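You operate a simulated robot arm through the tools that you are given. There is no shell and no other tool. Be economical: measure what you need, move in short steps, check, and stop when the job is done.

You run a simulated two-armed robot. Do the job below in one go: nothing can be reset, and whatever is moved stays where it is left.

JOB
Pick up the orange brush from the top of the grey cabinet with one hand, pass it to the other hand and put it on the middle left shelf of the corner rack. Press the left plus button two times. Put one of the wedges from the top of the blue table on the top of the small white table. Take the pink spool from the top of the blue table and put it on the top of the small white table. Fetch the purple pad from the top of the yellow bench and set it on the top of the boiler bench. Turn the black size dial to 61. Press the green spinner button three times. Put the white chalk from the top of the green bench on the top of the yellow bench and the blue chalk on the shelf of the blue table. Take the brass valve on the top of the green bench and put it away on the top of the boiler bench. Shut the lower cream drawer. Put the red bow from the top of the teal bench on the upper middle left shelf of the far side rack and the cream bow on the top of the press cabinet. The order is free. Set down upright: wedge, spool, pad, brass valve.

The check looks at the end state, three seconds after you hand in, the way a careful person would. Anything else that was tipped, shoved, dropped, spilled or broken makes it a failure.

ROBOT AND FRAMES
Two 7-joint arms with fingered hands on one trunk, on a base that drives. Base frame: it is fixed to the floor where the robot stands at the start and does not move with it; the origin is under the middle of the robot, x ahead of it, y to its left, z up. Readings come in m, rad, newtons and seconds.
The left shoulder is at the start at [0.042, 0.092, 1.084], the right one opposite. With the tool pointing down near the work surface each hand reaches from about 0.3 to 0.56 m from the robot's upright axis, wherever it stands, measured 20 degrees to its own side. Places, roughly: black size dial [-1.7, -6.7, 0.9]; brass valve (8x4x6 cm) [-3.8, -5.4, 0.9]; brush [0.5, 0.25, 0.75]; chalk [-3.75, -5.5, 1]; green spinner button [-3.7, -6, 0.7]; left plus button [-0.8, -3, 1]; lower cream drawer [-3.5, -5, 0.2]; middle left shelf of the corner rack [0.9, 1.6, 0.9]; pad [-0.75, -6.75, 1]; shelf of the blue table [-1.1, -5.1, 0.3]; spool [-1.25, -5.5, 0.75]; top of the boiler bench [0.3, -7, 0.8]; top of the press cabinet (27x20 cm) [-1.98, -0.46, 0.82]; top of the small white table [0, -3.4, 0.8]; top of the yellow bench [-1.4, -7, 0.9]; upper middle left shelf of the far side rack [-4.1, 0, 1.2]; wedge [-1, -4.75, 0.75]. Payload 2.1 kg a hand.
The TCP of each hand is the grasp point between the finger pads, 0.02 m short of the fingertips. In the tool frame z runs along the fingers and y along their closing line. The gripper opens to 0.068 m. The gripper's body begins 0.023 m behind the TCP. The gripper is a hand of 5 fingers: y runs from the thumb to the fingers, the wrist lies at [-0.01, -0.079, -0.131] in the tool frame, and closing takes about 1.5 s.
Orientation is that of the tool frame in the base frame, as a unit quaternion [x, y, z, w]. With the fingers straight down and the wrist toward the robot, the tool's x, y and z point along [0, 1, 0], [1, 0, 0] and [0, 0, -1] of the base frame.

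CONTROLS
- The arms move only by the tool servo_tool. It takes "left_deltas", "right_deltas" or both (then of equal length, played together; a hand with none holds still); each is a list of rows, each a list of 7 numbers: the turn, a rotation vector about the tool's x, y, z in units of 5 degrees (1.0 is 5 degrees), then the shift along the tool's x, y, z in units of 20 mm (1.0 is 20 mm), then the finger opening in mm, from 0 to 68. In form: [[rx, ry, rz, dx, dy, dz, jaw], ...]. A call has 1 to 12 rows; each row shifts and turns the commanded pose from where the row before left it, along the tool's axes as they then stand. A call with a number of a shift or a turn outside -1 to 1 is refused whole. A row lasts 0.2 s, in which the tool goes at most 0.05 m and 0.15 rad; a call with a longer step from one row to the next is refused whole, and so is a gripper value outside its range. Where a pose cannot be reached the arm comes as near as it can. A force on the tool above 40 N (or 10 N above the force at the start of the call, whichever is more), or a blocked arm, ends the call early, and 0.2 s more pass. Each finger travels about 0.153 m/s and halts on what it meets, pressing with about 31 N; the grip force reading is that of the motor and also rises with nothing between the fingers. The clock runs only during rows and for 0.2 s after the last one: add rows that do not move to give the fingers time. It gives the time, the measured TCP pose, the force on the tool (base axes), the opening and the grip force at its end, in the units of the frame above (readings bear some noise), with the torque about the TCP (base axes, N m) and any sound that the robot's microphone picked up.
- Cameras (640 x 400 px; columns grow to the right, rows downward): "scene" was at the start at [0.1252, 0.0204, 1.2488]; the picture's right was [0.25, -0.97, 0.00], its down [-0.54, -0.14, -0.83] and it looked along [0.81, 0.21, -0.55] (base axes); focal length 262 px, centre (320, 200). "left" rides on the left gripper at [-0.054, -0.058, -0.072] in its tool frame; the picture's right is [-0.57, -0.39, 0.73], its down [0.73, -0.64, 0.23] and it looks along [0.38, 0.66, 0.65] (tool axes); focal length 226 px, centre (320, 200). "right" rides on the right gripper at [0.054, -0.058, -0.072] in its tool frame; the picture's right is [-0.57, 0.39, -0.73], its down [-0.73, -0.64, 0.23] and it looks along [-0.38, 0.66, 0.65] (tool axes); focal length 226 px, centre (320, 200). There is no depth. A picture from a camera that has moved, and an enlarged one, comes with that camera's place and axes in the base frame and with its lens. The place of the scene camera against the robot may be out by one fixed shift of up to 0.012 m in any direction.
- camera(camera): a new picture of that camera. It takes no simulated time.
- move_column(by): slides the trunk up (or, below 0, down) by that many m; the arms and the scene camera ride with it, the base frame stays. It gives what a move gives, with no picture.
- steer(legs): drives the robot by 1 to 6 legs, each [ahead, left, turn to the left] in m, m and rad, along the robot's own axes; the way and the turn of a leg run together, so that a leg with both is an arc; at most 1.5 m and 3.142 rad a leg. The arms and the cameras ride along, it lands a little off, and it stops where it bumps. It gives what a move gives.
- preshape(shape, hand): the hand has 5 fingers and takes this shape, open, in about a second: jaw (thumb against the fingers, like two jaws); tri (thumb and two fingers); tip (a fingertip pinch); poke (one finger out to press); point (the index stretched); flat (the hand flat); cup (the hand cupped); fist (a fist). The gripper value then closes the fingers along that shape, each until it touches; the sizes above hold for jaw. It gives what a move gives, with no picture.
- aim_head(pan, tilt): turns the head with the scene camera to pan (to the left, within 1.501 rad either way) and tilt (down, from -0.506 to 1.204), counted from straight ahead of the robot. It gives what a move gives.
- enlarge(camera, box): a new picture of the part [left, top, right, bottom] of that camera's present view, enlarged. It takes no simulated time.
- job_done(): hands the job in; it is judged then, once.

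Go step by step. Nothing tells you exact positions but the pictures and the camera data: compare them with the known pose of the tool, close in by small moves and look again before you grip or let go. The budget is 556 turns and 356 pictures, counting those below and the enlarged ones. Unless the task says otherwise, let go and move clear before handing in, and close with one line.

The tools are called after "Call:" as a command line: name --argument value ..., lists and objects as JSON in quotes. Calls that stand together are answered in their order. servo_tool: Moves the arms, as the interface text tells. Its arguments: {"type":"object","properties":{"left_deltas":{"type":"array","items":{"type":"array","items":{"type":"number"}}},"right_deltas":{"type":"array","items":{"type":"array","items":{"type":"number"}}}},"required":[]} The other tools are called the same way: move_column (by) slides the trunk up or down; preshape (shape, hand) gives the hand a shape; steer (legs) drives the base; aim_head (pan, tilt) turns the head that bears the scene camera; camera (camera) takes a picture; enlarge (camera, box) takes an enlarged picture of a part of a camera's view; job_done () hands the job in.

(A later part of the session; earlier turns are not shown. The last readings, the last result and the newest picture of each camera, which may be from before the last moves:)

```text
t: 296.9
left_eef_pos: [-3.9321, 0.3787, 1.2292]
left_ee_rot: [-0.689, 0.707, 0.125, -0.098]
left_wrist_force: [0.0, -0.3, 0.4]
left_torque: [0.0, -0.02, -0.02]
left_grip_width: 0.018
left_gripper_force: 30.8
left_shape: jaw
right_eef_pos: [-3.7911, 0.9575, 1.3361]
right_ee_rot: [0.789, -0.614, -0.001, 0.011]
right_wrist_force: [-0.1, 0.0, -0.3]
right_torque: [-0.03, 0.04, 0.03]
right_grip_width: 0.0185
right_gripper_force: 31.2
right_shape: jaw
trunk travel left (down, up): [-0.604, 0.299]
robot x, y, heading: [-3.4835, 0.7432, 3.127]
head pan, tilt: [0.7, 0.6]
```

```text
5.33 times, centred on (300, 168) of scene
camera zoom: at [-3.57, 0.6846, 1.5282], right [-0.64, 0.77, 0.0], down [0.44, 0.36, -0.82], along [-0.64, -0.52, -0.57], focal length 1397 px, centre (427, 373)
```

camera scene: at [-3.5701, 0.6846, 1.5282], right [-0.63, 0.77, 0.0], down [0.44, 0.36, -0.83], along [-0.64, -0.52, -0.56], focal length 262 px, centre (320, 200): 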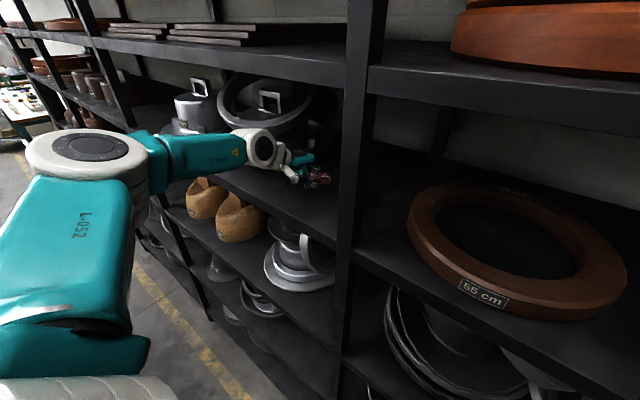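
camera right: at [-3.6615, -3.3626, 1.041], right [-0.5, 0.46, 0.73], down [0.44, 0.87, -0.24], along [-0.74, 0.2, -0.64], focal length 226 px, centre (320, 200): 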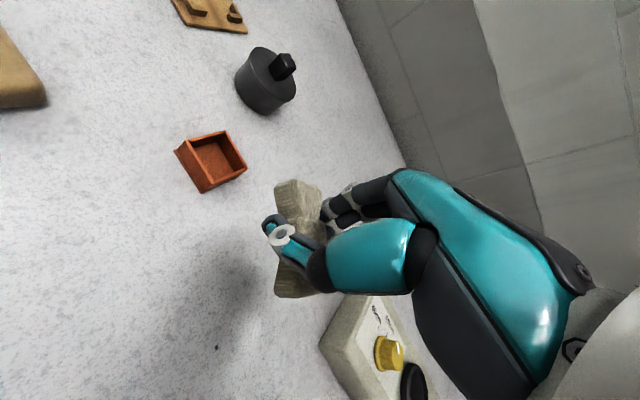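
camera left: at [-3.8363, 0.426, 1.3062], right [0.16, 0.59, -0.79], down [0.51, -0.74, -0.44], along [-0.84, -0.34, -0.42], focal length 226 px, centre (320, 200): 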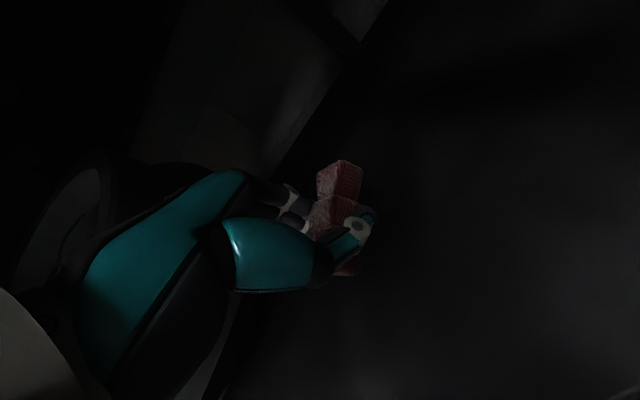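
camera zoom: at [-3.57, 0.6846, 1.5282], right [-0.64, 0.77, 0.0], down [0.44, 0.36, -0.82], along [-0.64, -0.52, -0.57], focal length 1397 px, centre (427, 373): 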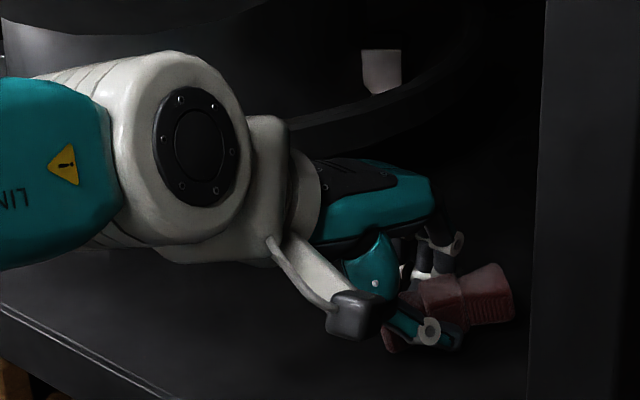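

Call:
servo_tool --left_deltas '[[0, 0, 0, 0, 0, 0.15, 0], [0, 0, 0, 0, 0, 0.15, 0], [0, 0, 0, 0, 0, 0, 0]]'

Call:
servo_tool --left_deltas '[[0, 0, 0, 0, 0, 0.15, 0], [0, 0, 0, 0, 0, 0.15, 0], [0, 0, 0, 0, 0, 0, 0]]'

```text
t: 297.7
left_eef_pos: [-3.9336, 0.3795, 1.2258]
left_ee_rot: [-0.689, 0.707, 0.125, -0.099]
left_wrist_force: [-2.7, -1.4, 5.8]
left_torque: [-0.03, -0.04, -0.04]
left_grip_width: 0.0182
left_gripper_force: 30.9
left_shape: jaw
right_eef_pos: [-3.7921, 0.9581, 1.337]
right_ee_rot: [0.789, -0.614, -0.001, 0.012]
right_wrist_force: [0.4, -0.7, 0.5]
right_torque: [-0.02, 0.02, 0.0]
right_grip_width: 0.0186
right_gripper_force: 31.4
right_shape: jaw
trunk travel left (down, up): [-0.604, 0.299]
robot x, y, heading: [-3.4858, 0.7411, 3.124]
head pan, tilt: [0.7, 0.6]
```

```text
t: 298.6
left_eef_pos: [-3.9362, 0.3794, 1.2242]
left_ee_rot: [-0.689, 0.705, 0.131, -0.106]
left_wrist_force: [1.2, -2.5, 16.9]
left_torque: [-0.27, 0.11, 0.0]
left_grip_width: 0.019
left_gripper_force: 31.2
left_shape: jaw
right_eef_pos: [-3.7912, 0.9587, 1.3357]
right_ee_rot: [0.789, -0.615, -0.002, 0.012]
right_wrist_force: [-0.1, 1.0, -0.1]
right_torque: [0.0, -0.01, 0.01]
right_grip_width: 0.0185
right_gripper_force: 31.2
right_shape: jaw
trunk travel left (down, up): [-0.604, 0.299]
robot x, y, heading: [-3.4875, 0.7428, 3.129]
head pan, tilt: [0.7, 0.6]
stopped in row 3 (left hand): the force on the tool passed its limit at 41 N (the readings are from after the stop); the commanded pose is now the measured one
```

Contact. I ease up 2 mm, open while rising slightly, then lift away and back out.

Call:
servo_tool --left_deltas '[[0, 0, 0, 0, 0, -0.1, 0], [0, 0, 0, 0, 0, 0, 22], [0, 0, 0, 0, 0, -0.1, 28], [0, 0, 0, 0, 0, -0.3, 36], [0, 0, 0, 0, 0, -0.3, 50], [0, 0, 0, 0, 0, 0, 68], [0, 0, 0, 0, 0, 0, 68]]'

Call:
camera --camera "left"

Call:
enlarge --camera "scene" --box '[240, 130, 360, 205]'

```text
t: 300.2
left_eef_pos: [-3.9302, 0.379, 1.2368]
left_ee_rot: [-0.69, 0.705, 0.128, -0.104]
left_wrist_force: [-3.7, -0.3, 18.2]
left_torque: [0.09, -0.16, 0.04]
left_grip_width: 0.0633
left_gripper_force: 0.0
left_shape: jaw
right_eef_pos: [-3.7919, 0.9583, 1.3363]
right_ee_rot: [0.789, -0.614, -0.001, 0.012]
right_wrist_force: [-0.1, -0.2, 0.1]
right_torque: [0.0, 0.0, 0.02]
right_grip_width: 0.0185
right_gripper_force: 30.6
right_shape: jaw
trunk travel left (down, up): [-0.604, 0.299]
robot x, y, heading: [-3.4843, 0.742, 3.133]
head pan, tilt: [0.7, 0.6]
```

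```text
260 pictures are left
camera left: at [-3.8515, 0.4283, 1.2868], right [0.15, 0.59, -0.8], down [0.51, -0.73, -0.45], along [-0.85, -0.34, -0.41], focal length 226 px, centre (320, 200)
```

left: 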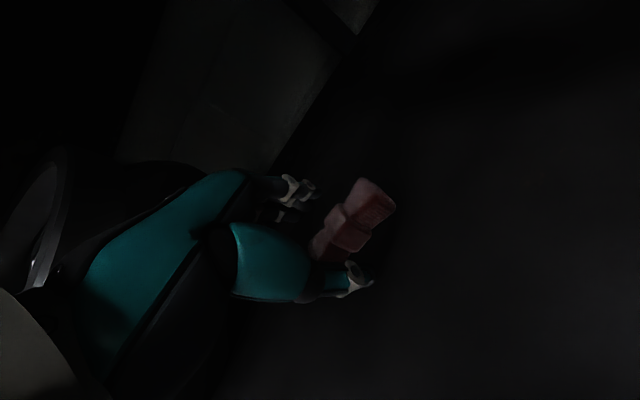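

```text
5.33 times, centred on (300, 168) of scene
camera zoom: at [-3.5692, 0.6858, 1.5284], right [-0.64, 0.77, 0.0], down [0.44, 0.36, -0.83], along [-0.64, -0.53, -0.56], focal length 1397 px, centre (427, 373)
```

zoom: 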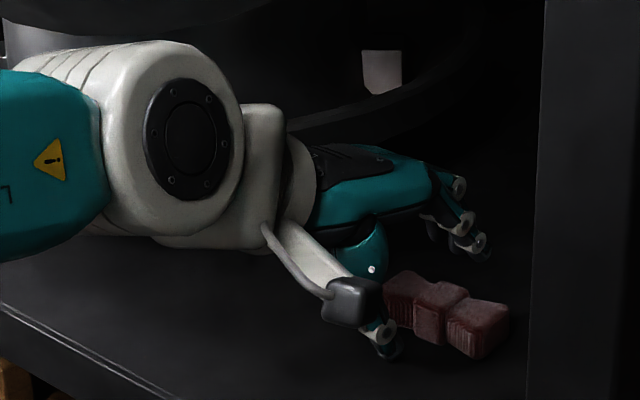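

The bow lies on the shelf. I lift 2.5 cm and back out by driving.

Call:
servo_tool --left_deltas '[[0, 0, 0, 0, 0, -0.4, 68], [0, 0, 0, 0, 0, -0.5, 68], [0, 0, 0, 0, 0, -0.5, 68], [0, 0, 0, 0, 0, 0, 68]]'

Call:
steer --legs '[[-0.3, 0, 0]]'

Call:
camera --camera "scene"

```text
t: 301.2
left_eef_pos: [-3.9227, 0.377, 1.2641]
left_ee_rot: [-0.69, 0.705, 0.128, -0.102]
left_wrist_force: [0.4, 0.0, -0.5]
left_torque: [0.03, 0.02, 0.03]
left_grip_width: 0.0676
left_gripper_force: 0.1
left_shape: jaw
right_eef_pos: [-3.7918, 0.9571, 1.3356]
right_ee_rot: [0.789, -0.614, -0.001, 0.012]
right_wrist_force: [-1.0, 1.0, 0.8]
right_torque: [-0.01, 0.06, -0.02]
right_grip_width: 0.0186
right_gripper_force: 30.9
right_shape: jaw
trunk travel left (down, up): [-0.604, 0.299]
robot x, y, heading: [-3.4866, 0.7432, 3.128]
head pan, tilt: [0.7, 0.6]
```

```text
t: 303.2
left_eef_pos: [-3.6167, 0.3738, 1.2643]
left_ee_rot: [-0.69, 0.705, 0.129, -0.102]
left_wrist_force: [0.0, -0.4, -0.9]
left_torque: [0.01, -0.01, -0.01]
left_grip_width: 0.0675
left_gripper_force: 0.1
left_shape: jaw
right_eef_pos: [-3.4895, 0.9543, 1.337]
right_ee_rot: [0.79, -0.613, -0.002, 0.012]
right_wrist_force: [-0.2, -0.2, -0.9]
right_torque: [-0.02, 0.05, -0.01]
right_grip_width: 0.0181
right_gripper_force: 30.9
right_shape: jaw
trunk travel left (down, up): [-0.604, 0.299]
robot x, y, heading: [-3.1846, 0.7403, 3.132]
head pan, tilt: [0.7, 0.6]
```

```text
258 pictures are left
camera scene: at [-3.266, 0.6813, 1.5282], right [-0.64, 0.77, 0.0], down [0.43, 0.36, -0.83], along [-0.64, -0.53, -0.56], focal length 262 px, centre (320, 200)
```

scene: 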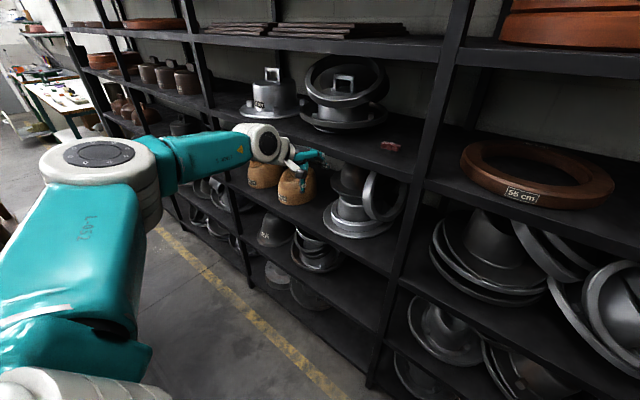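

The red bow sits on the upper middle left shelf. Now I take the cream bow around by the aisle to the south side of the press cabinet.

Call:
steer --legs '[[-1.5, 0, 0], [-1.5, 0, 0]]'

```text
t: 317.5
left_eef_pos: [-0.6836, 0.2631, 1.2632]
left_ee_rot: [-0.67, 0.724, 0.131, -0.098]
left_wrist_force: [0.1, 0.1, 0.5]
left_torque: [0.02, 0.0, -0.01]
left_grip_width: 0.0678
left_gripper_force: 0.1
left_shape: jaw
right_eef_pos: [-0.5239, 0.8351, 1.3364]
right_ee_rot: [0.773, -0.634, -0.003, 0.011]
right_wrist_force: [-0.7, -0.6, -0.7]
right_torque: [0.0, -0.02, 0.01]
right_grip_width: 0.0184
right_gripper_force: 30.7
right_shape: jaw
trunk travel left (down, up): [-0.604, 0.299]
robot x, y, heading: [-0.2286, 0.6056, 3.078]
head pan, tilt: [0.7, 0.6]
```

Call:
steer --legs '[[0, 0, 1.634], [0, 0.12, 0]]'

Call:
aim_head --pan 0.0 --tilt 0.8

Call:
camera --camera "scene"

```text
t: 322.7
left_eef_pos: [0.2565, 0.1713, 1.2638]
left_ee_rot: [0.987, -0.01, -0.018, 0.162]
left_wrist_force: [0.0, -0.6, 0.9]
left_torque: [0.02, -0.01, 0.01]
left_grip_width: 0.0677
left_gripper_force: 0.0
left_shape: jaw
right_eef_pos: [-0.3222, 0.299, 1.3365]
right_ee_rot: [0.992, 0.125, 0.007, 0.009]
right_wrist_force: [0.1, 0.3, -0.7]
right_torque: [0.0, 0.01, -0.01]
right_grip_width: 0.0184
right_gripper_force: 31.3
right_shape: jaw
trunk travel left (down, up): [-0.604, 0.299]
robot x, y, heading: [-0.1128, 0.6065, -1.58]
head pan, tilt: [0.7, 0.6]
```

```text
t: 323.8
left_eef_pos: [0.2573, 0.1706, 1.2634]
left_ee_rot: [0.986, -0.01, -0.019, 0.163]
left_wrist_force: [-0.3, -0.7, -0.8]
left_torque: [-0.02, 0.0, 0.02]
left_grip_width: 0.0678
left_gripper_force: 0.1
left_shape: jaw
right_eef_pos: [-0.3242, 0.2996, 1.3367]
right_ee_rot: [0.992, 0.125, 0.006, 0.009]
right_wrist_force: [0.5, 0.6, -0.8]
right_torque: [0.03, 0.01, 0.02]
right_grip_width: 0.0184
right_gripper_force: 31.3
right_shape: jaw
trunk travel left (down, up): [-0.604, 0.299]
robot x, y, heading: [-0.111, 0.6015, -1.577]
head pan, tilt: [0.0, 0.799]
```

```text
257 pictures are left
camera scene: at [-0.1112, 0.5077, 1.5113], right [-1.0, 0.01, 0.0], down [0.0, 0.72, -0.7], along [0.0, -0.7, -0.72], focal length 262 px, centre (320, 200)
```

scene: 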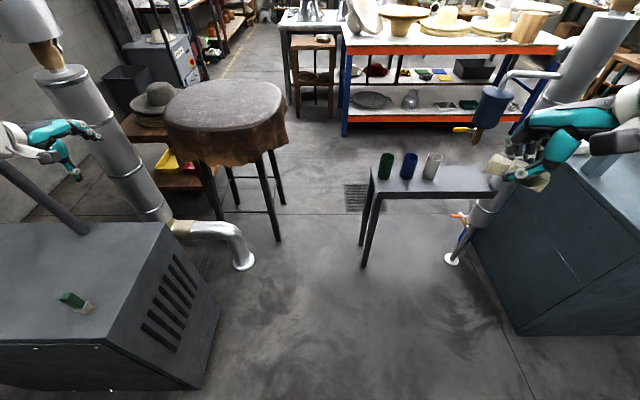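

The green brush still stands upright. The lane is clear and I drive through, then west to the press front.

Call:
steer --legs '[[1.1, 0, 0.008], [0.95, 0, 0], [0, 0, -1.571], [1.3, 0, 0], [0.5, 0, 0]]'

Call:
aim_head --pan -0.9 --tilt 0.6

Call:
camera --camera "scene"

```text
t: 346.5
left_eef_pos: [-2.3557, -1.7722, 1.2635]
left_ee_rot: [-0.681, 0.714, 0.129, -0.1]
left_wrist_force: [-0.6, -0.9, 0.3]
left_torque: [0.04, 0.0, -0.03]
left_grip_width: 0.0676
left_gripper_force: 0.1
left_shape: jaw
right_eef_pos: [-2.2117, -1.1959, 1.3373]
right_ee_rot: [0.783, -0.622, 0.0, 0.011]
right_wrist_force: [0.3, -1.0, -0.6]
right_torque: [0.03, 0.0, -0.02]
right_grip_width: 0.0181
right_gripper_force: 30.7
right_shape: jaw
trunk travel left (down, up): [-0.604, 0.299]
robot x, y, heading: [-1.9143, -1.4173, 3.11]
head pan, tilt: [0.0, 0.799]
```

```text
t: 347.7
left_eef_pos: [-2.3535, -1.7721, 1.263]
left_ee_rot: [-0.681, 0.714, 0.13, -0.101]
left_wrist_force: [0.5, -0.1, 0.2]
left_torque: [0.01, 0.02, 0.0]
left_grip_width: 0.0677
left_gripper_force: 0.1
left_shape: jaw
right_eef_pos: [-2.2124, -1.1959, 1.3362]
right_ee_rot: [0.782, -0.623, -0.002, 0.011]
right_wrist_force: [0.0, -0.4, -0.4]
right_torque: [-0.04, -0.02, -0.02]
right_grip_width: 0.0185
right_gripper_force: 31.1
right_shape: jaw
trunk travel left (down, up): [-0.604, 0.299]
robot x, y, heading: [-1.9145, -1.4181, 3.105]
head pan, tilt: [-0.901, 0.6]
```

```text
256 pictures are left
camera scene: at [-1.9788, -1.3476, 1.5282], right [0.8, 0.6, 0.0], down [0.34, -0.45, -0.82], along [-0.49, 0.66, -0.57], focal length 262 px, centre (320, 200)
```

scene: 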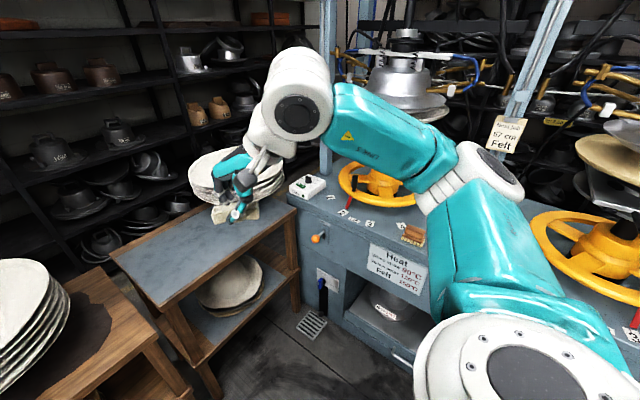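

Call:
steer --legs '[[0, 0, -1.535]]'

Call:
aim_head --pan 0.0 --tilt 0.6

Call:
camera --camera "scene"

```text
t: 351.8
left_eef_pos: [-2.2911, -0.9937, 1.2624]
left_ee_rot: [-0.004, 0.986, 0.164, 0.016]
left_wrist_force: [0.6, -0.4, 0.5]
left_torque: [0.0, 0.01, 0.01]
left_grip_width: 0.0676
left_gripper_force: 0.1
left_shape: jaw
right_eef_pos: [-1.7073, -1.1055, 1.3376]
right_ee_rot: [-0.141, 0.99, 0.01, -0.006]
right_wrist_force: [-0.1, 0.1, 0.4]
right_torque: [0.0, 0.01, 0.04]
right_grip_width: 0.018
right_gripper_force: 30.7
right_shape: jaw
trunk travel left (down, up): [-0.604, 0.299]
robot x, y, heading: [-1.9084, -1.4181, 1.594]
head pan, tilt: [-0.901, 0.6]
```

```text
t: 353.0
left_eef_pos: [-2.2899, -0.9938, 1.2638]
left_ee_rot: [-0.005, 0.986, 0.164, 0.015]
left_wrist_force: [0.6, 0.5, -0.3]
left_torque: [0.0, -0.02, 0.01]
left_grip_width: 0.0677
left_gripper_force: 0.0
left_shape: jaw
right_eef_pos: [-1.7062, -1.1055, 1.3375]
right_ee_rot: [-0.14, 0.99, 0.009, -0.006]
right_wrist_force: [0.8, 0.3, -1.5]
right_torque: [0.05, 0.02, -0.03]
right_grip_width: 0.0184
right_gripper_force: 30.5
right_shape: jaw
trunk travel left (down, up): [-0.604, 0.299]
robot x, y, heading: [-1.9146, -1.4154, 1.589]
head pan, tilt: [0.0, 0.6]
```

```text
255 pictures are left
camera scene: at [-1.9139, -1.3162, 1.5282], right [1.0, 0.02, 0.0], down [0.01, -0.56, -0.82], along [-0.02, 0.82, -0.57], focal length 262 px, centre (320, 200)
```

scene: 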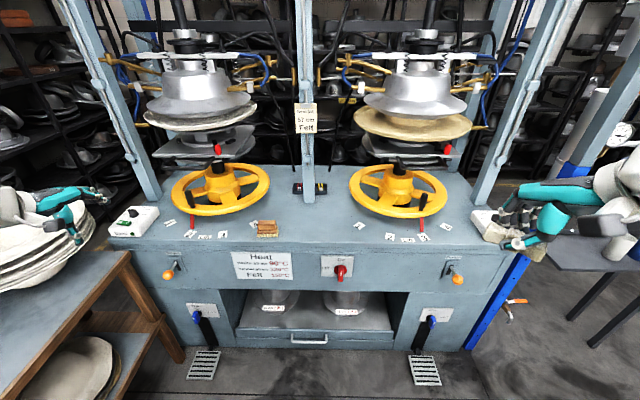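

The free patch on the press cabinet top is right in front of the centre post. I raise the left hand out of the way, drive up and lower the trunk.

Call:
servo_tool --left_deltas '[[0, 0, 0, 0, 0, -1, 68], [0, 0, 0, 0, 0, -1, 68], [0, 0, 0, 0, 0, -1, 68], [0, 0, 0, 0, 0, -1, 68], [0, 0, 0, 0, 0, -1, 68], [0, 0, 0, 0, 0, -1, 68], [0, 0, 0, 0, 0, -1, 68], [0, 0, 0, 0, 0, -1, 68], [0, 0, 0, 0, 0, -1, 68], [0, 0, 0, 0, 0, 0, 68]]'

Call:
steer --legs '[[0, 0.1, -0.02], [0.42, 0, 0]]'

Call:
camera --camera "scene"

```text
t: 355.2
left_eef_pos: [-2.2967, -1.0535, 1.4339]
left_ee_rot: [-0.004, 0.987, 0.162, 0.015]
left_wrist_force: [0.1, 0.1, 0.5]
left_torque: [0.0, 0.0, -0.01]
left_grip_width: 0.0676
left_gripper_force: 0.1
left_shape: jaw
right_eef_pos: [-1.708, -1.1048, 1.3367]
right_ee_rot: [-0.14, 0.99, 0.008, -0.007]
right_wrist_force: [-0.6, -0.2, 0.1]
right_torque: [0.01, 0.02, -0.04]
right_grip_width: 0.018
right_gripper_force: 31.3
right_shape: jaw
trunk travel left (down, up): [-0.604, 0.299]
robot x, y, heading: [-1.9112, -1.4166, 1.593]
head pan, tilt: [0.0, 0.6]
```

```text
t: 358.6
left_eef_pos: [-2.3941, -0.6207, 1.4329]
left_ee_rot: [0.002, 0.987, 0.162, 0.017]
left_wrist_force: [0.0, 0.2, 0.8]
left_torque: [-0.03, 0.0, -0.02]
left_grip_width: 0.0678
left_gripper_force: 0.0
left_shape: jaw
right_eef_pos: [-1.8069, -0.6818, 1.3356]
right_ee_rot: [-0.133, 0.991, 0.008, -0.007]
right_wrist_force: [0.0, -0.4, 0.2]
right_torque: [0.0, 0.01, 0.0]
right_grip_width: 0.0183
right_gripper_force: 31.4
right_shape: jaw
trunk travel left (down, up): [-0.604, 0.299]
robot x, y, heading: [-2.0142, -0.9892, 1.581]
head pan, tilt: [0.0, 0.6]
```

```text
254 pictures are left
camera scene: at [-2.0162, -0.8897, 1.5281], right [1.0, 0.01, 0.0], down [0.0, -0.57, -0.82], along [-0.01, 0.82, -0.57], focal length 262 px, centre (320, 200)
```

scene: 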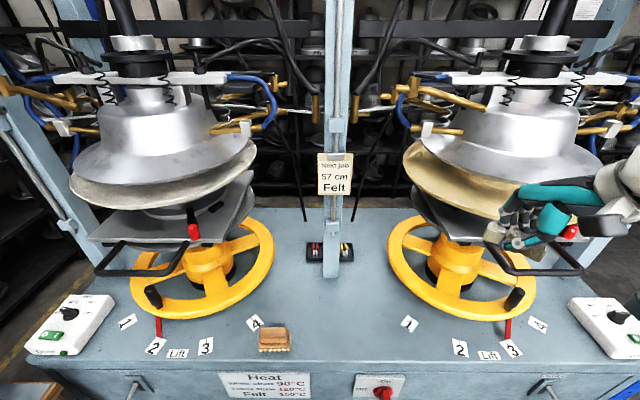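

I shift the right hand over the free patch, then lower the trunk.

Call:
servo_tool --right_deltas '[[0, 0, 0, 0.8, 0.35, 0, 0], [0, 0, 0, 0.8, 0.35, 0, 0], [0, 0, 0, 0.8, 0.35, 0, 0], [0, 0, 0, 0.8, 0.35, 0, 0], [0, 0, 0, 0.8, 0.35, 0, 0], [0, 0, 0, 0.8, 0.35, 0, 0], [0, 0, 0, 0.8, 0.35, 0, 0], [0, 0, 0, 0.8, 0.35, 0, 0], [0, 0, 0, 0, 0, 0, 0]]'

Call:
move_column --by -0.32

Call:
camera --camera "scene"

Call:
camera --camera "right"

```text
t: 360.6
left_eef_pos: [-2.3953, -0.6205, 1.4336]
left_ee_rot: [0.003, 0.986, 0.163, 0.017]
left_wrist_force: [-0.4, 0.6, 0.2]
left_torque: [0.01, 0.04, -0.01]
left_grip_width: 0.0677
left_gripper_force: 0.1
left_shape: jaw
right_eef_pos: [-1.9453, -0.6617, 1.3405]
right_ee_rot: [-0.132, 0.991, 0.009, -0.007]
right_wrist_force: [0.3, -0.2, -0.7]
right_torque: [0.03, -0.02, -0.04]
right_grip_width: 0.0182
right_gripper_force: 31.1
right_shape: jaw
trunk travel left (down, up): [-0.604, 0.299]
robot x, y, heading: [-2.0164, -0.987, 1.577]
head pan, tilt: [0.0, 0.6]
```

```text
t: 363.7
left_eef_pos: [-2.3968, -0.6029, 1.092]
left_ee_rot: [0.004, 0.991, 0.134, 0.018]
left_wrist_force: [-0.2, -1.6, -1.9]
left_torque: [0.02, 0.02, -0.02]
left_grip_width: 0.0673
left_gripper_force: 0.0
left_shape: jaw
right_eef_pos: [-1.9449, -0.663, 1.0203]
right_ee_rot: [-0.133, 0.991, 0.009, -0.007]
right_wrist_force: [-0.3, -0.1, -1.0]
right_torque: [0.01, 0.02, 0.02]
right_grip_width: 0.0181
right_gripper_force: 31.0
right_shape: jaw
trunk travel left (down, up): [-0.284, 0.619]
robot x, y, heading: [-2.0167, -0.9903, 1.578]
head pan, tilt: [0.0, 0.6]
```

```text
253 pictures are left
camera scene: at [-2.0165, -0.859, 1.2066], right [1.0, 0.01, 0.0], down [0.0, -0.56, -0.83], along [-0.01, 0.83, -0.56], focal length 262 px, centre (320, 200)
```

scene: 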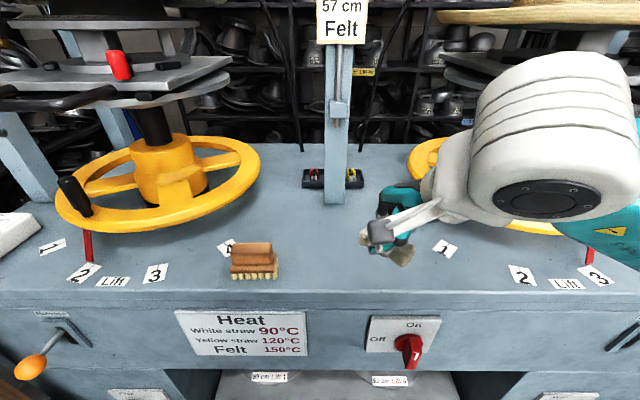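

```text
252 pictures are left
camera right: at [-1.9802, -0.7355, 1.0914], right [0.46, 0.51, 0.73], down [0.87, -0.42, -0.25], along [0.18, 0.75, -0.64], focal length 226 px, centre (320, 200)
```

right: 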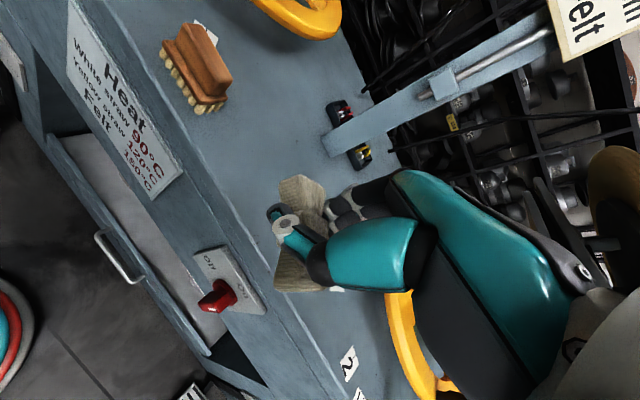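

Call:
camera --camera "left"

Call:
aim_head --pan 0.7 --tilt 0.4

Call:
camera --camera "scene"

```text
251 pictures are left
camera left: at [-2.3449, -0.6806, 1.1467], right [0.59, -0.19, -0.78], down [-0.73, -0.55, -0.41], along [-0.35, 0.81, -0.46], focal length 226 px, centre (320, 200)
```

left: 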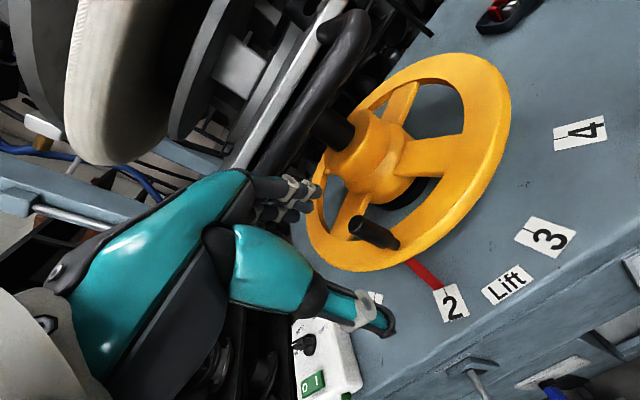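

```text
t: 364.8
left_eef_pos: [-2.3952, -0.6039, 1.0928]
left_ee_rot: [0.004, 0.991, 0.133, 0.017]
left_wrist_force: [0.5, -1.8, -0.2]
left_torque: [-0.01, -0.03, 0.03]
left_grip_width: 0.0677
left_gripper_force: 0.2
left_shape: jaw
right_eef_pos: [-1.9442, -0.6636, 1.0193]
right_ee_rot: [-0.134, 0.991, 0.009, -0.007]
right_wrist_force: [0.2, -0.3, 0.3]
right_torque: [0.01, 0.01, 0.0]
right_grip_width: 0.0181
right_gripper_force: 30.8
right_shape: jaw
trunk travel left (down, up): [-0.284, 0.619]
robot x, y, heading: [-2.0152, -0.9925, 1.579]
head pan, tilt: [0.7, 0.4]
```

```text
250 pictures are left
camera scene: at [-2.076, -0.8768, 1.2247], right [0.76, 0.65, 0.0], down [0.25, -0.3, -0.92], along [-0.6, 0.7, -0.39], focal length 262 px, centre (320, 200)
```

scene: 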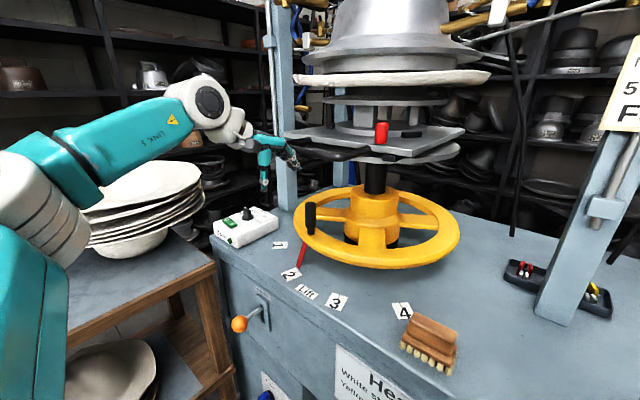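

The left hand is close to the press tray handle; I pull it back and up.

Call:
servo_tool --left_deltas '[[0, 0, 0, 0.5, -0.5, 0, 68], [0, 0, 0, 0.5, -1, 0, 68], [0, 0, 0, 0.5, -1, -0.5, 68], [0, 0, 0, 0, -1, -0.5, 68], [0, 0, 0, 0, 0, 0, 68]]'

Call:
camera --camera "scene"

```text
t: 366.0
left_eef_pos: [-2.4264, -0.6749, 1.094]
left_ee_rot: [0.003, 0.991, 0.133, 0.018]
left_wrist_force: [-0.3, -0.1, -0.3]
left_torque: [0.03, 0.03, 0.01]
left_grip_width: 0.0678
left_gripper_force: 0.1
left_shape: jaw
right_eef_pos: [-1.9445, -0.6626, 1.0194]
right_ee_rot: [-0.133, 0.991, 0.008, -0.006]
right_wrist_force: [0.1, -0.7, -0.2]
right_torque: [-0.02, -0.02, -0.03]
right_grip_width: 0.0178
right_gripper_force: 31.0
right_shape: jaw
trunk travel left (down, up): [-0.284, 0.619]
robot x, y, heading: [-2.0193, -0.9899, 1.579]
head pan, tilt: [0.7, 0.4]
```

```text
249 pictures are left
camera scene: at [-2.0761, -0.8767, 1.2248], right [0.76, 0.65, 0.0], down [0.25, -0.3, -0.92], along [-0.6, 0.7, -0.39], focal length 262 px, centre (320, 200)
```

scene: 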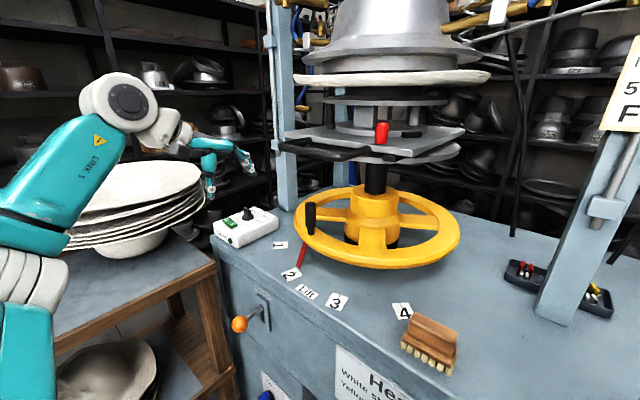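

Clear now. The right hand moves forward over the patch and down to hover.

Call:
servo_tool --right_deltas '[[0, 0, 0, -0.22, 0.91, 0.5, 0], [0, 0, 0, -0.22, 0.91, 0.5, 0], [0, 0, 0, -0.22, 0.91, 0.5, 0], [0, 0, 0, -0.22, 0.91, 0.5, 0], [0, 0, 0, -0.22, 0.91, 0.5, 0], [0, 0, 0, -0.22, 0.91, 0.5, 0], [0, 0, 0, -0.22, 0.91, 0.5, 0], [0, 0, 0, -0.22, 0.91, 0.5, 0], [0, 0, 0, -0.22, 0.91, 0.5, 0], [0, 0, 0, -0.22, 0.91, 0.5, 0], [0, 0, 0, 0, 0, 0.5, 0], [0, 0, 0, 0, 0, 0, 0]]'

Call:
camera --camera "right"

Call:
aim_head --pan 0.0 --tilt 0.7

Call:
camera --camera "scene"

```text
t: 368.6
left_eef_pos: [-2.425, -0.6743, 1.0931]
left_ee_rot: [0.004, 0.991, 0.133, 0.018]
left_wrist_force: [-0.4, 0.9, 0.1]
left_torque: [-0.03, -0.02, -0.02]
left_grip_width: 0.0677
left_gripper_force: 0.0
left_shape: jaw
right_eef_pos: [-1.9514, -0.4731, 0.9118]
right_ee_rot: [-0.133, 0.991, 0.009, -0.006]
right_wrist_force: [0.5, -0.4, -0.5]
right_torque: [-0.01, -0.03, 0.0]
right_grip_width: 0.0173
right_gripper_force: 31.1
right_shape: jaw
trunk travel left (down, up): [-0.284, 0.619]
robot x, y, heading: [-2.0162, -0.9891, 1.577]
head pan, tilt: [0.7, 0.4]
```

```text
248 pictures are left
camera right: at [-1.9873, -0.5462, 0.9844], right [0.46, 0.51, 0.73], down [0.87, -0.42, -0.25], along [0.18, 0.75, -0.64], focal length 226 px, centre (320, 200)
```

right: 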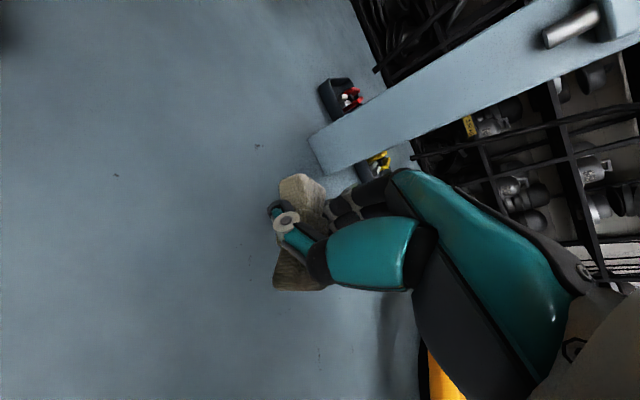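

```text
t: 369.7
left_eef_pos: [-2.4247, -0.6747, 1.0934]
left_ee_rot: [0.004, 0.991, 0.133, 0.017]
left_wrist_force: [-0.7, -0.3, 0.3]
left_torque: [0.01, 0.03, -0.01]
left_grip_width: 0.0678
left_gripper_force: 0.0
left_shape: jaw
right_eef_pos: [-1.9511, -0.4733, 0.9125]
right_ee_rot: [-0.134, 0.991, 0.009, -0.007]
right_wrist_force: [0.6, 0.5, -0.6]
right_torque: [-0.01, -0.03, 0.0]
right_grip_width: 0.0174
right_gripper_force: 31.1
right_shape: jaw
trunk travel left (down, up): [-0.284, 0.619]
robot x, y, heading: [-2.0162, -0.9901, 1.577]
head pan, tilt: [0.0, 0.7]
```

```text
247 pictures are left
camera scene: at [-2.0166, -0.8621, 1.1979], right [1.0, 0.01, 0.0], down [0.01, -0.64, -0.77], along [-0.01, 0.76, -0.64], focal length 262 px, centre (320, 200)
```

scene: 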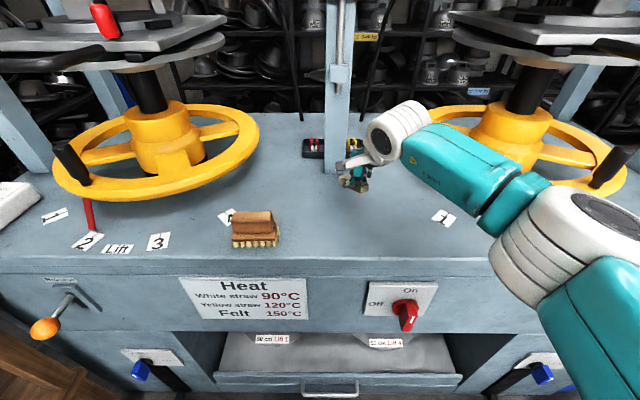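

Call:
servo_tool --right_deltas '[[0, 0, 0, 0, -0.3, 0.8, 0], [0, 0, 0, 0, -0.3, 0.8, 0], [0, 0, 0, 0, 0, 0.6, 0], [0, 0, 0, 0, 0, 0, 0]]'

Call:
servo_tool --right_deltas '[[0, 0, 0, 0, 0, 0.2, 0], [0, 0, 0, 0, 0, 0.2, 0], [0, 0, 0, 0, 0, 0, 0]]'

```text
t: 370.7
left_eef_pos: [-2.425, -0.6748, 1.0929]
left_ee_rot: [0.005, 0.991, 0.132, 0.018]
left_wrist_force: [0.2, -0.4, -0.1]
left_torque: [-0.03, 0.03, -0.03]
left_grip_width: 0.0677
left_gripper_force: 0.1
left_shape: jaw
right_eef_pos: [-1.9501, -0.4847, 0.8678]
right_ee_rot: [-0.133, 0.991, 0.008, -0.007]
right_wrist_force: [-0.1, 0.6, -0.1]
right_torque: [0.01, 0.03, 0.03]
right_grip_width: 0.0171
right_gripper_force: 30.6
right_shape: jaw
trunk travel left (down, up): [-0.284, 0.619]
robot x, y, heading: [-2.0151, -0.9924, 1.579]
head pan, tilt: [0.0, 0.7]
```

```text
t: 371.5
left_eef_pos: [-2.4246, -0.6741, 1.0944]
left_ee_rot: [0.004, 0.991, 0.133, 0.017]
left_wrist_force: [0.9, 0.6, 0.2]
left_torque: [0.01, 0.04, 0.01]
left_grip_width: 0.0678
left_gripper_force: 0.1
left_shape: jaw
right_eef_pos: [-1.9492, -0.4839, 0.8593]
right_ee_rot: [-0.133, 0.991, 0.008, -0.006]
right_wrist_force: [-1.3, -0.2, 0.2]
right_torque: [0.0, 0.0, 0.0]
right_grip_width: 0.0175
right_gripper_force: 31.3
right_shape: jaw
trunk travel left (down, up): [-0.284, 0.619]
robot x, y, heading: [-2.0139, -0.9899, 1.574]
head pan, tilt: [0.0, 0.7]
```

Call:
servo_tool --right_deltas '[[0, 0, 0, 0, 0, 0.15, 0], [0, 0, 0, 0, 0, 0.15, 0], [0, 0, 0, 0, 0, 0, 0]]'

Call:
servo_tool --right_deltas '[[0, 0, 0, 0, 0, 0.15, 0], [0, 0, 0, 0, 0, 0.1, 0], [0, 0, 0, 0, 0, 0, 0]]'

```text
t: 372.3
left_eef_pos: [-2.4249, -0.6748, 1.0938]
left_ee_rot: [0.004, 0.991, 0.133, 0.018]
left_wrist_force: [-0.7, -0.6, 0.5]
left_torque: [-0.04, 0.0, 0.01]
left_grip_width: 0.068
left_gripper_force: 0.0
left_shape: jaw
right_eef_pos: [-1.9501, -0.4834, 0.8529]
right_ee_rot: [-0.133, 0.991, 0.008, -0.006]
right_wrist_force: [0.3, 0.3, 0.7]
right_torque: [-0.02, 0.02, 0.02]
right_grip_width: 0.0173
right_gripper_force: 30.7
right_shape: jaw
trunk travel left (down, up): [-0.284, 0.619]
robot x, y, heading: [-2.0171, -0.9925, 1.579]
head pan, tilt: [0.0, 0.7]
```

```text
t: 373.1
left_eef_pos: [-2.4258, -0.6739, 1.0938]
left_ee_rot: [0.004, 0.991, 0.133, 0.017]
left_wrist_force: [0.5, -0.4, -0.1]
left_torque: [0.01, -0.01, -0.02]
left_grip_width: 0.0677
left_gripper_force: 0.1
left_shape: jaw
right_eef_pos: [-1.9492, -0.4843, 0.8488]
right_ee_rot: [-0.133, 0.991, 0.008, -0.006]
right_wrist_force: [0.4, 0.4, -0.8]
right_torque: [-0.02, 0.0, 0.03]
right_grip_width: 0.0172
right_gripper_force: 31.0
right_shape: jaw
trunk travel left (down, up): [-0.284, 0.619]
robot x, y, heading: [-2.0152, -0.9916, 1.579]
head pan, tilt: [0.0, 0.7]
```

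Call:
servo_tool --right_deltas '[[0, 0, 0, 0, 0, 0.15, 0], [0, 0, 0, 0, 0, 0.15, 0], [0, 0, 0, 0, 0, 0, 0]]'

Call:
camera --camera "right"

```text
t: 373.9
left_eef_pos: [-2.4262, -0.675, 1.093]
left_ee_rot: [0.004, 0.991, 0.132, 0.017]
left_wrist_force: [-0.2, -0.6, 1.0]
left_torque: [0.0, 0.02, 0.02]
left_grip_width: 0.0677
left_gripper_force: 0.0
left_shape: jaw
right_eef_pos: [-1.9494, -0.4829, 0.8418]
right_ee_rot: [-0.133, 0.991, 0.009, -0.006]
right_wrist_force: [0.5, 0.0, -0.8]
right_torque: [0.02, 0.01, -0.02]
right_grip_width: 0.0172
right_gripper_force: 31.0
right_shape: jaw
trunk travel left (down, up): [-0.284, 0.619]
robot x, y, heading: [-2.0141, -0.9925, 1.577]
head pan, tilt: [0.0, 0.7]
```

```text
246 pictures are left
camera right: at [-1.9851, -0.5568, 0.9148], right [0.46, 0.51, 0.73], down [0.87, -0.42, -0.25], along [0.18, 0.75, -0.64], focal length 226 px, centre (320, 200)
```

right: 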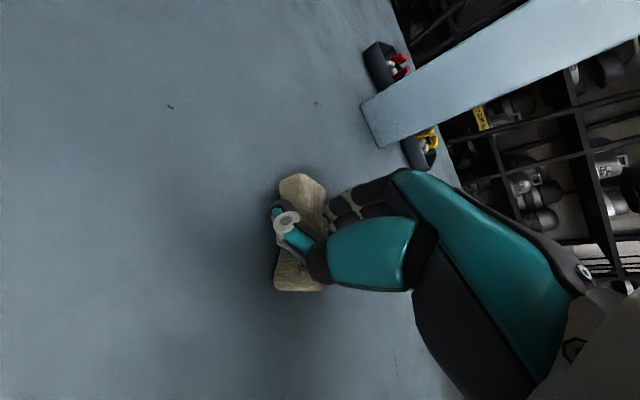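

Call:
servo_tool --right_deltas '[[0, 0, 0, 0, 0, 0.2, 0], [0, 0, 0, 0, 0, 0.15, 0], [0, 0, 0, 0, 0, 0, 0]]'

Call:
servo_tool --right_deltas '[[0, 0, 0, 0, 0, 0.15, 0], [0, 0, 0, 0, 0, 0.15, 0], [0, 0, 0, 0, 0, 0, 0]]'

Call:
servo_tool --right_deltas '[[0, 0, 0, 0, 0, 0.15, 0], [0, 0, 0, 0, 0, 0.15, 0], [0, 0, 0, 0, 0, 0, 0]]'

```text
t: 374.7
left_eef_pos: [-2.426, -0.6764, 1.0949]
left_ee_rot: [0.004, 0.991, 0.134, 0.018]
left_wrist_force: [0.3, -0.3, 1.2]
left_torque: [-0.04, -0.01, 0.02]
left_grip_width: 0.0679
left_gripper_force: 0.1
left_shape: jaw
right_eef_pos: [-1.9502, -0.4847, 0.8396]
right_ee_rot: [-0.133, 0.991, 0.012, -0.008]
right_wrist_force: [0.0, 3.0, 29.1]
right_torque: [0.56, 0.13, 0.05]
right_grip_width: 0.0184
right_gripper_force: 30.8
right_shape: jaw
trunk travel left (down, up): [-0.284, 0.619]
robot x, y, heading: [-2.0153, -0.995, 1.575]
head pan, tilt: [0.0, 0.7]
```

```text
t: 375.1
left_eef_pos: [-2.4251, -0.6762, 1.0945]
left_ee_rot: [0.004, 0.991, 0.133, 0.017]
left_wrist_force: [0.9, -1.5, -0.1]
left_torque: [-0.01, -0.02, -0.01]
left_grip_width: 0.0679
left_gripper_force: 0.1
left_shape: jaw
right_eef_pos: [-1.9485, -0.4841, 0.8388]
right_ee_rot: [-0.133, 0.991, 0.016, -0.009]
right_wrist_force: [1.7, -2.5, 19.9]
right_torque: [0.29, 0.08, 0.09]
right_grip_width: 0.0183
right_gripper_force: 30.8
right_shape: jaw
trunk travel left (down, up): [-0.284, 0.619]
robot x, y, heading: [-2.0158, -0.9921, 1.579]
head pan, tilt: [0.0, 0.7]
stopped in row 1 (right hand): the force on the tool passed its limit at 43 N (the readings are from after the stop); the commanded pose is now the measured one
```

```text
t: 375.5
left_eef_pos: [-2.425, -0.6764, 1.0944]
left_ee_rot: [0.005, 0.991, 0.134, 0.018]
left_wrist_force: [-0.5, -0.1, -0.8]
left_torque: [0.03, 0.01, 0.02]
left_grip_width: 0.0675
left_gripper_force: 0.1
left_shape: jaw
right_eef_pos: [-1.9495, -0.4821, 0.8385]
right_ee_rot: [-0.133, 0.991, 0.02, -0.009]
right_wrist_force: [1.0, -3.8, 19.7]
right_torque: [0.27, 0.11, 0.1]
right_grip_width: 0.0182
right_gripper_force: 31.5
right_shape: jaw
trunk travel left (down, up): [-0.284, 0.619]
robot x, y, heading: [-2.0119, -0.9897, 1.58]
head pan, tilt: [0.0, 0.7]
stopped in row 2 (right hand): the force on the tool passed its limit at 44 N (the readings are from after the stop); the commanded pose is now the measured one
```

Firm contact (top ≈0.81). I ease off, open while rising, and retreat.

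Call:
servo_tool --right_deltas '[[0, 0, 0, 0, 0, -0.12, 0], [0, 0, 0, 0, 0, 0, 22], [0, 0, 0, 0, 0, -0.1, 28], [0, 0, 0, 0, 0, -0.3, 36], [0, 0, 0, 0, 0, -0.3, 50], [0, 0, 0, 0, 0, -0.3, 68], [0, 0, 0, 0, 0, 0, 68], [0, 0, 0, 0, 0, -0.5, 68], [0, 0, 0, 0, 0, -1, 68], [0, 0, 0, 0, 0, -1, 68]]'

Call:
camera --camera "right"

```text
t: 377.7
left_eef_pos: [-2.4261, -0.6747, 1.0935]
left_ee_rot: [0.004, 0.991, 0.134, 0.018]
left_wrist_force: [0.8, 0.3, -1.1]
left_torque: [0.03, 0.02, 0.02]
left_grip_width: 0.0678
left_gripper_force: 0.0
left_shape: jaw
right_eef_pos: [-1.9485, -0.4845, 0.9084]
right_ee_rot: [-0.132, 0.991, 0.017, -0.01]
right_wrist_force: [0.6, -0.2, -0.4]
right_torque: [-0.02, -0.02, 0.02]
right_grip_width: 0.0678
right_gripper_force: 0.1
right_shape: jaw
trunk travel left (down, up): [-0.284, 0.619]
robot x, y, heading: [-2.0169, -0.991, 1.58]
head pan, tilt: [0.0, 0.7]
```

```text
245 pictures are left
camera right: at [-1.9834, -0.5582, 0.9798], right [0.46, 0.5, 0.73], down [0.87, -0.42, -0.26], along [0.17, 0.76, -0.63], focal length 226 px, centre (320, 200)
```

right: 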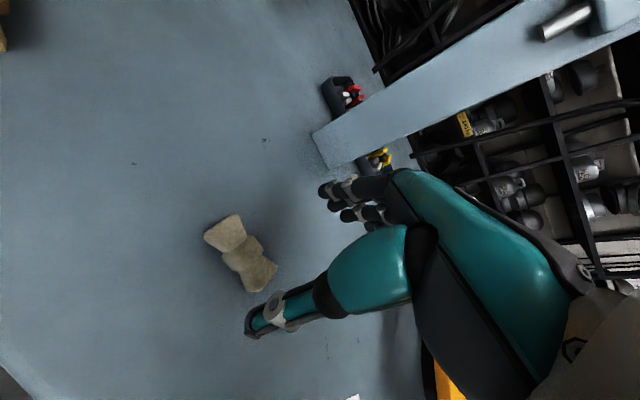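

The cream bow lies on the press cabinet. I tuck the right arm, raise the trunk, and drive around east to the south half of the room.

Call:
servo_tool --right_deltas '[[0, 0, 1, 0, -0.8, -0.8, 68], [0, 0, 1, 0, -0.8, -0.8, 68], [0, 0, 1, 0, -0.8, -0.8, 68], [0, 0, 0, -0.7, -0.8, -0.8, 68], [0, 0, 0, -0.7, -0.8, -0.8, 68], [0, 0, 0, -0.7, -0.8, -0.8, 68], [0, 0, 0, -0.7, -0.8, -0.8, 68], [0, 0, 0, -0.7, -0.5, 0, 68], [0, 0, 0, -0.7, -0.3, 0, 68], [0, 0, 0, 0, 0, 0, 68]]'

Call:
camera --camera "scene"

Call:
move_column --by 0.3

Call:
steer --legs '[[-0.45, 0, 0], [0, 0, -1.58], [1.3, 0, 0], [1.0, 0, 0]]'

```text
t: 379.9
left_eef_pos: [-2.4252, -0.6754, 1.0949]
left_ee_rot: [0.004, 0.991, 0.133, 0.017]
left_wrist_force: [0.4, 0.6, 0.2]
left_torque: [-0.02, 0.0, 0.01]
left_grip_width: 0.0675
left_gripper_force: 0.0
left_shape: jaw
right_eef_pos: [-1.852, -0.6142, 1.0136]
right_ee_rot: [-0.002, 1.0, 0.016, -0.011]
right_wrist_force: [0.3, 1.2, -0.7]
right_torque: [-0.01, 0.02, -0.01]
right_grip_width: 0.0678
right_gripper_force: 0.0
right_shape: jaw
trunk travel left (down, up): [-0.284, 0.619]
robot x, y, heading: [-2.0151, -0.9919, 1.577]
head pan, tilt: [0.0, 0.7]
```

```text
244 pictures are left
camera scene: at [-2.0163, -0.8622, 1.1979], right [1.0, 0.01, 0.0], down [0.0, -0.64, -0.76], along [-0.01, 0.76, -0.64], focal length 262 px, centre (320, 200)
```

scene: 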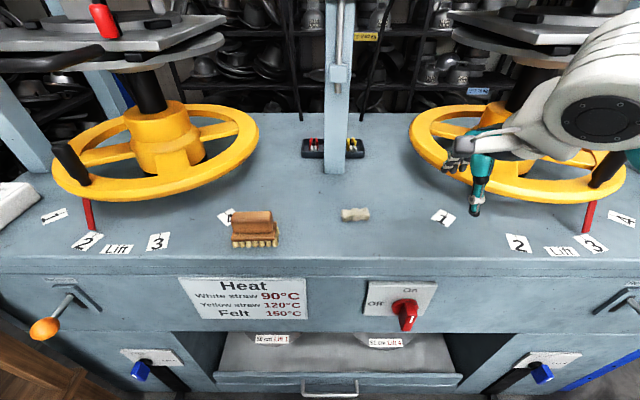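

```text
t: 382.9
left_eef_pos: [-2.4258, -0.6752, 1.3939]
left_ee_rot: [0.004, 0.991, 0.133, 0.018]
left_wrist_force: [-0.2, 0.4, 0.8]
left_torque: [-0.01, 0.0, 0.02]
left_grip_width: 0.0675
left_gripper_force: 0.1
left_shape: jaw
right_eef_pos: [-1.8526, -0.6128, 1.3153]
right_ee_rot: [-0.002, 1.0, 0.015, -0.012]
right_wrist_force: [0.2, 0.3, 0.1]
right_torque: [0.02, -0.03, -0.03]
right_grip_width: 0.068
right_gripper_force: 0.0
right_shape: jaw
trunk travel left (down, up): [-0.584, 0.319]
robot x, y, heading: [-2.012, -0.9925, 1.577]
head pan, tilt: [0.0, 0.7]
```

```text
t: 400.3
left_eef_pos: [0.5865, -1.0433, 1.3934]
left_ee_rot: [0.709, 0.692, 0.08, 0.106]
left_wrist_force: [0.1, 0.3, 1.2]
left_torque: [0.01, 0.02, -0.01]
left_grip_width: 0.0679
left_gripper_force: 0.0
left_shape: jaw
right_eef_pos: [0.6396, -1.6157, 1.3138]
right_ee_rot: [0.711, 0.703, 0.019, 0.003]
right_wrist_force: [0.1, -0.6, 0.5]
right_torque: [0.04, -0.03, 0.0]
right_grip_width: 0.0679
right_gripper_force: 0.0
right_shape: jaw
trunk travel left (down, up): [-0.584, 0.319]
robot x, y, heading: [0.2646, -1.4485, -0.007]
head pan, tilt: [0.0, 0.7]
```

Call:
steer --legs '[[0, 0, -1.565]]'

Call:
aim_head --pan 0.2 --tilt 0.6

Call:
camera --camera "scene"

```text
t: 404.6
left_eef_pos: [0.6637, -1.7786, 1.394]
left_ee_rot: [0.991, -0.021, -0.02, 0.132]
left_wrist_force: [0.2, 0.8, 0.0]
left_torque: [-0.03, -0.01, 0.0]
left_grip_width: 0.0676
left_gripper_force: 0.0
left_shape: jaw
right_eef_pos: [0.089, -1.8192, 1.3149]
right_ee_rot: [1.0, -0.015, 0.011, 0.016]
right_wrist_force: [0.5, -0.2, 0.2]
right_torque: [0.05, 0.02, 0.01]
right_grip_width: 0.0678
right_gripper_force: 0.0
right_shape: jaw
trunk travel left (down, up): [-0.584, 0.319]
robot x, y, heading: [0.2597, -1.4471, -1.598]
head pan, tilt: [0.0, 0.7]
```

```text
t: 405.3
left_eef_pos: [0.6629, -1.7784, 1.3935]
left_ee_rot: [0.991, -0.021, -0.02, 0.133]
left_wrist_force: [0.0, -0.6, -0.5]
left_torque: [0.01, 0.0, 0.01]
left_grip_width: 0.0677
left_gripper_force: 0.0
left_shape: jaw
right_eef_pos: [0.0887, -1.82, 1.3134]
right_ee_rot: [1.0, -0.015, 0.011, 0.015]
right_wrist_force: [0.2, -0.1, 0.2]
right_torque: [0.01, 0.01, -0.03]
right_grip_width: 0.068
right_gripper_force: 0.1
right_shape: jaw
trunk travel left (down, up): [-0.584, 0.319]
robot x, y, heading: [0.2636, -1.4482, -1.599]
head pan, tilt: [0.201, 0.6]
```

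```text
243 pictures are left
camera scene: at [0.2785, -1.5518, 1.5081], right [-0.99, -0.17, 0.0], down [-0.1, 0.56, -0.82], along [0.14, -0.81, -0.57], focal length 262 px, centre (320, 200)
```

scene: 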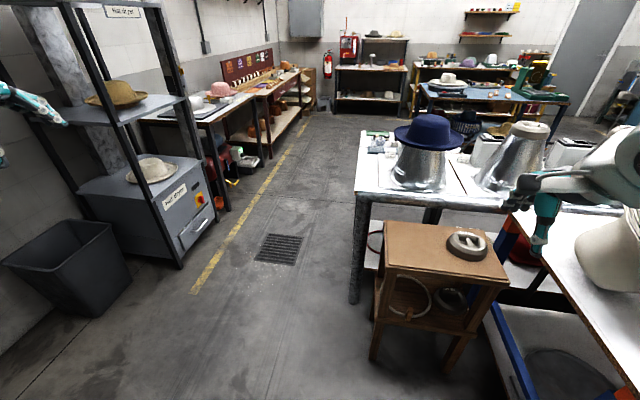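

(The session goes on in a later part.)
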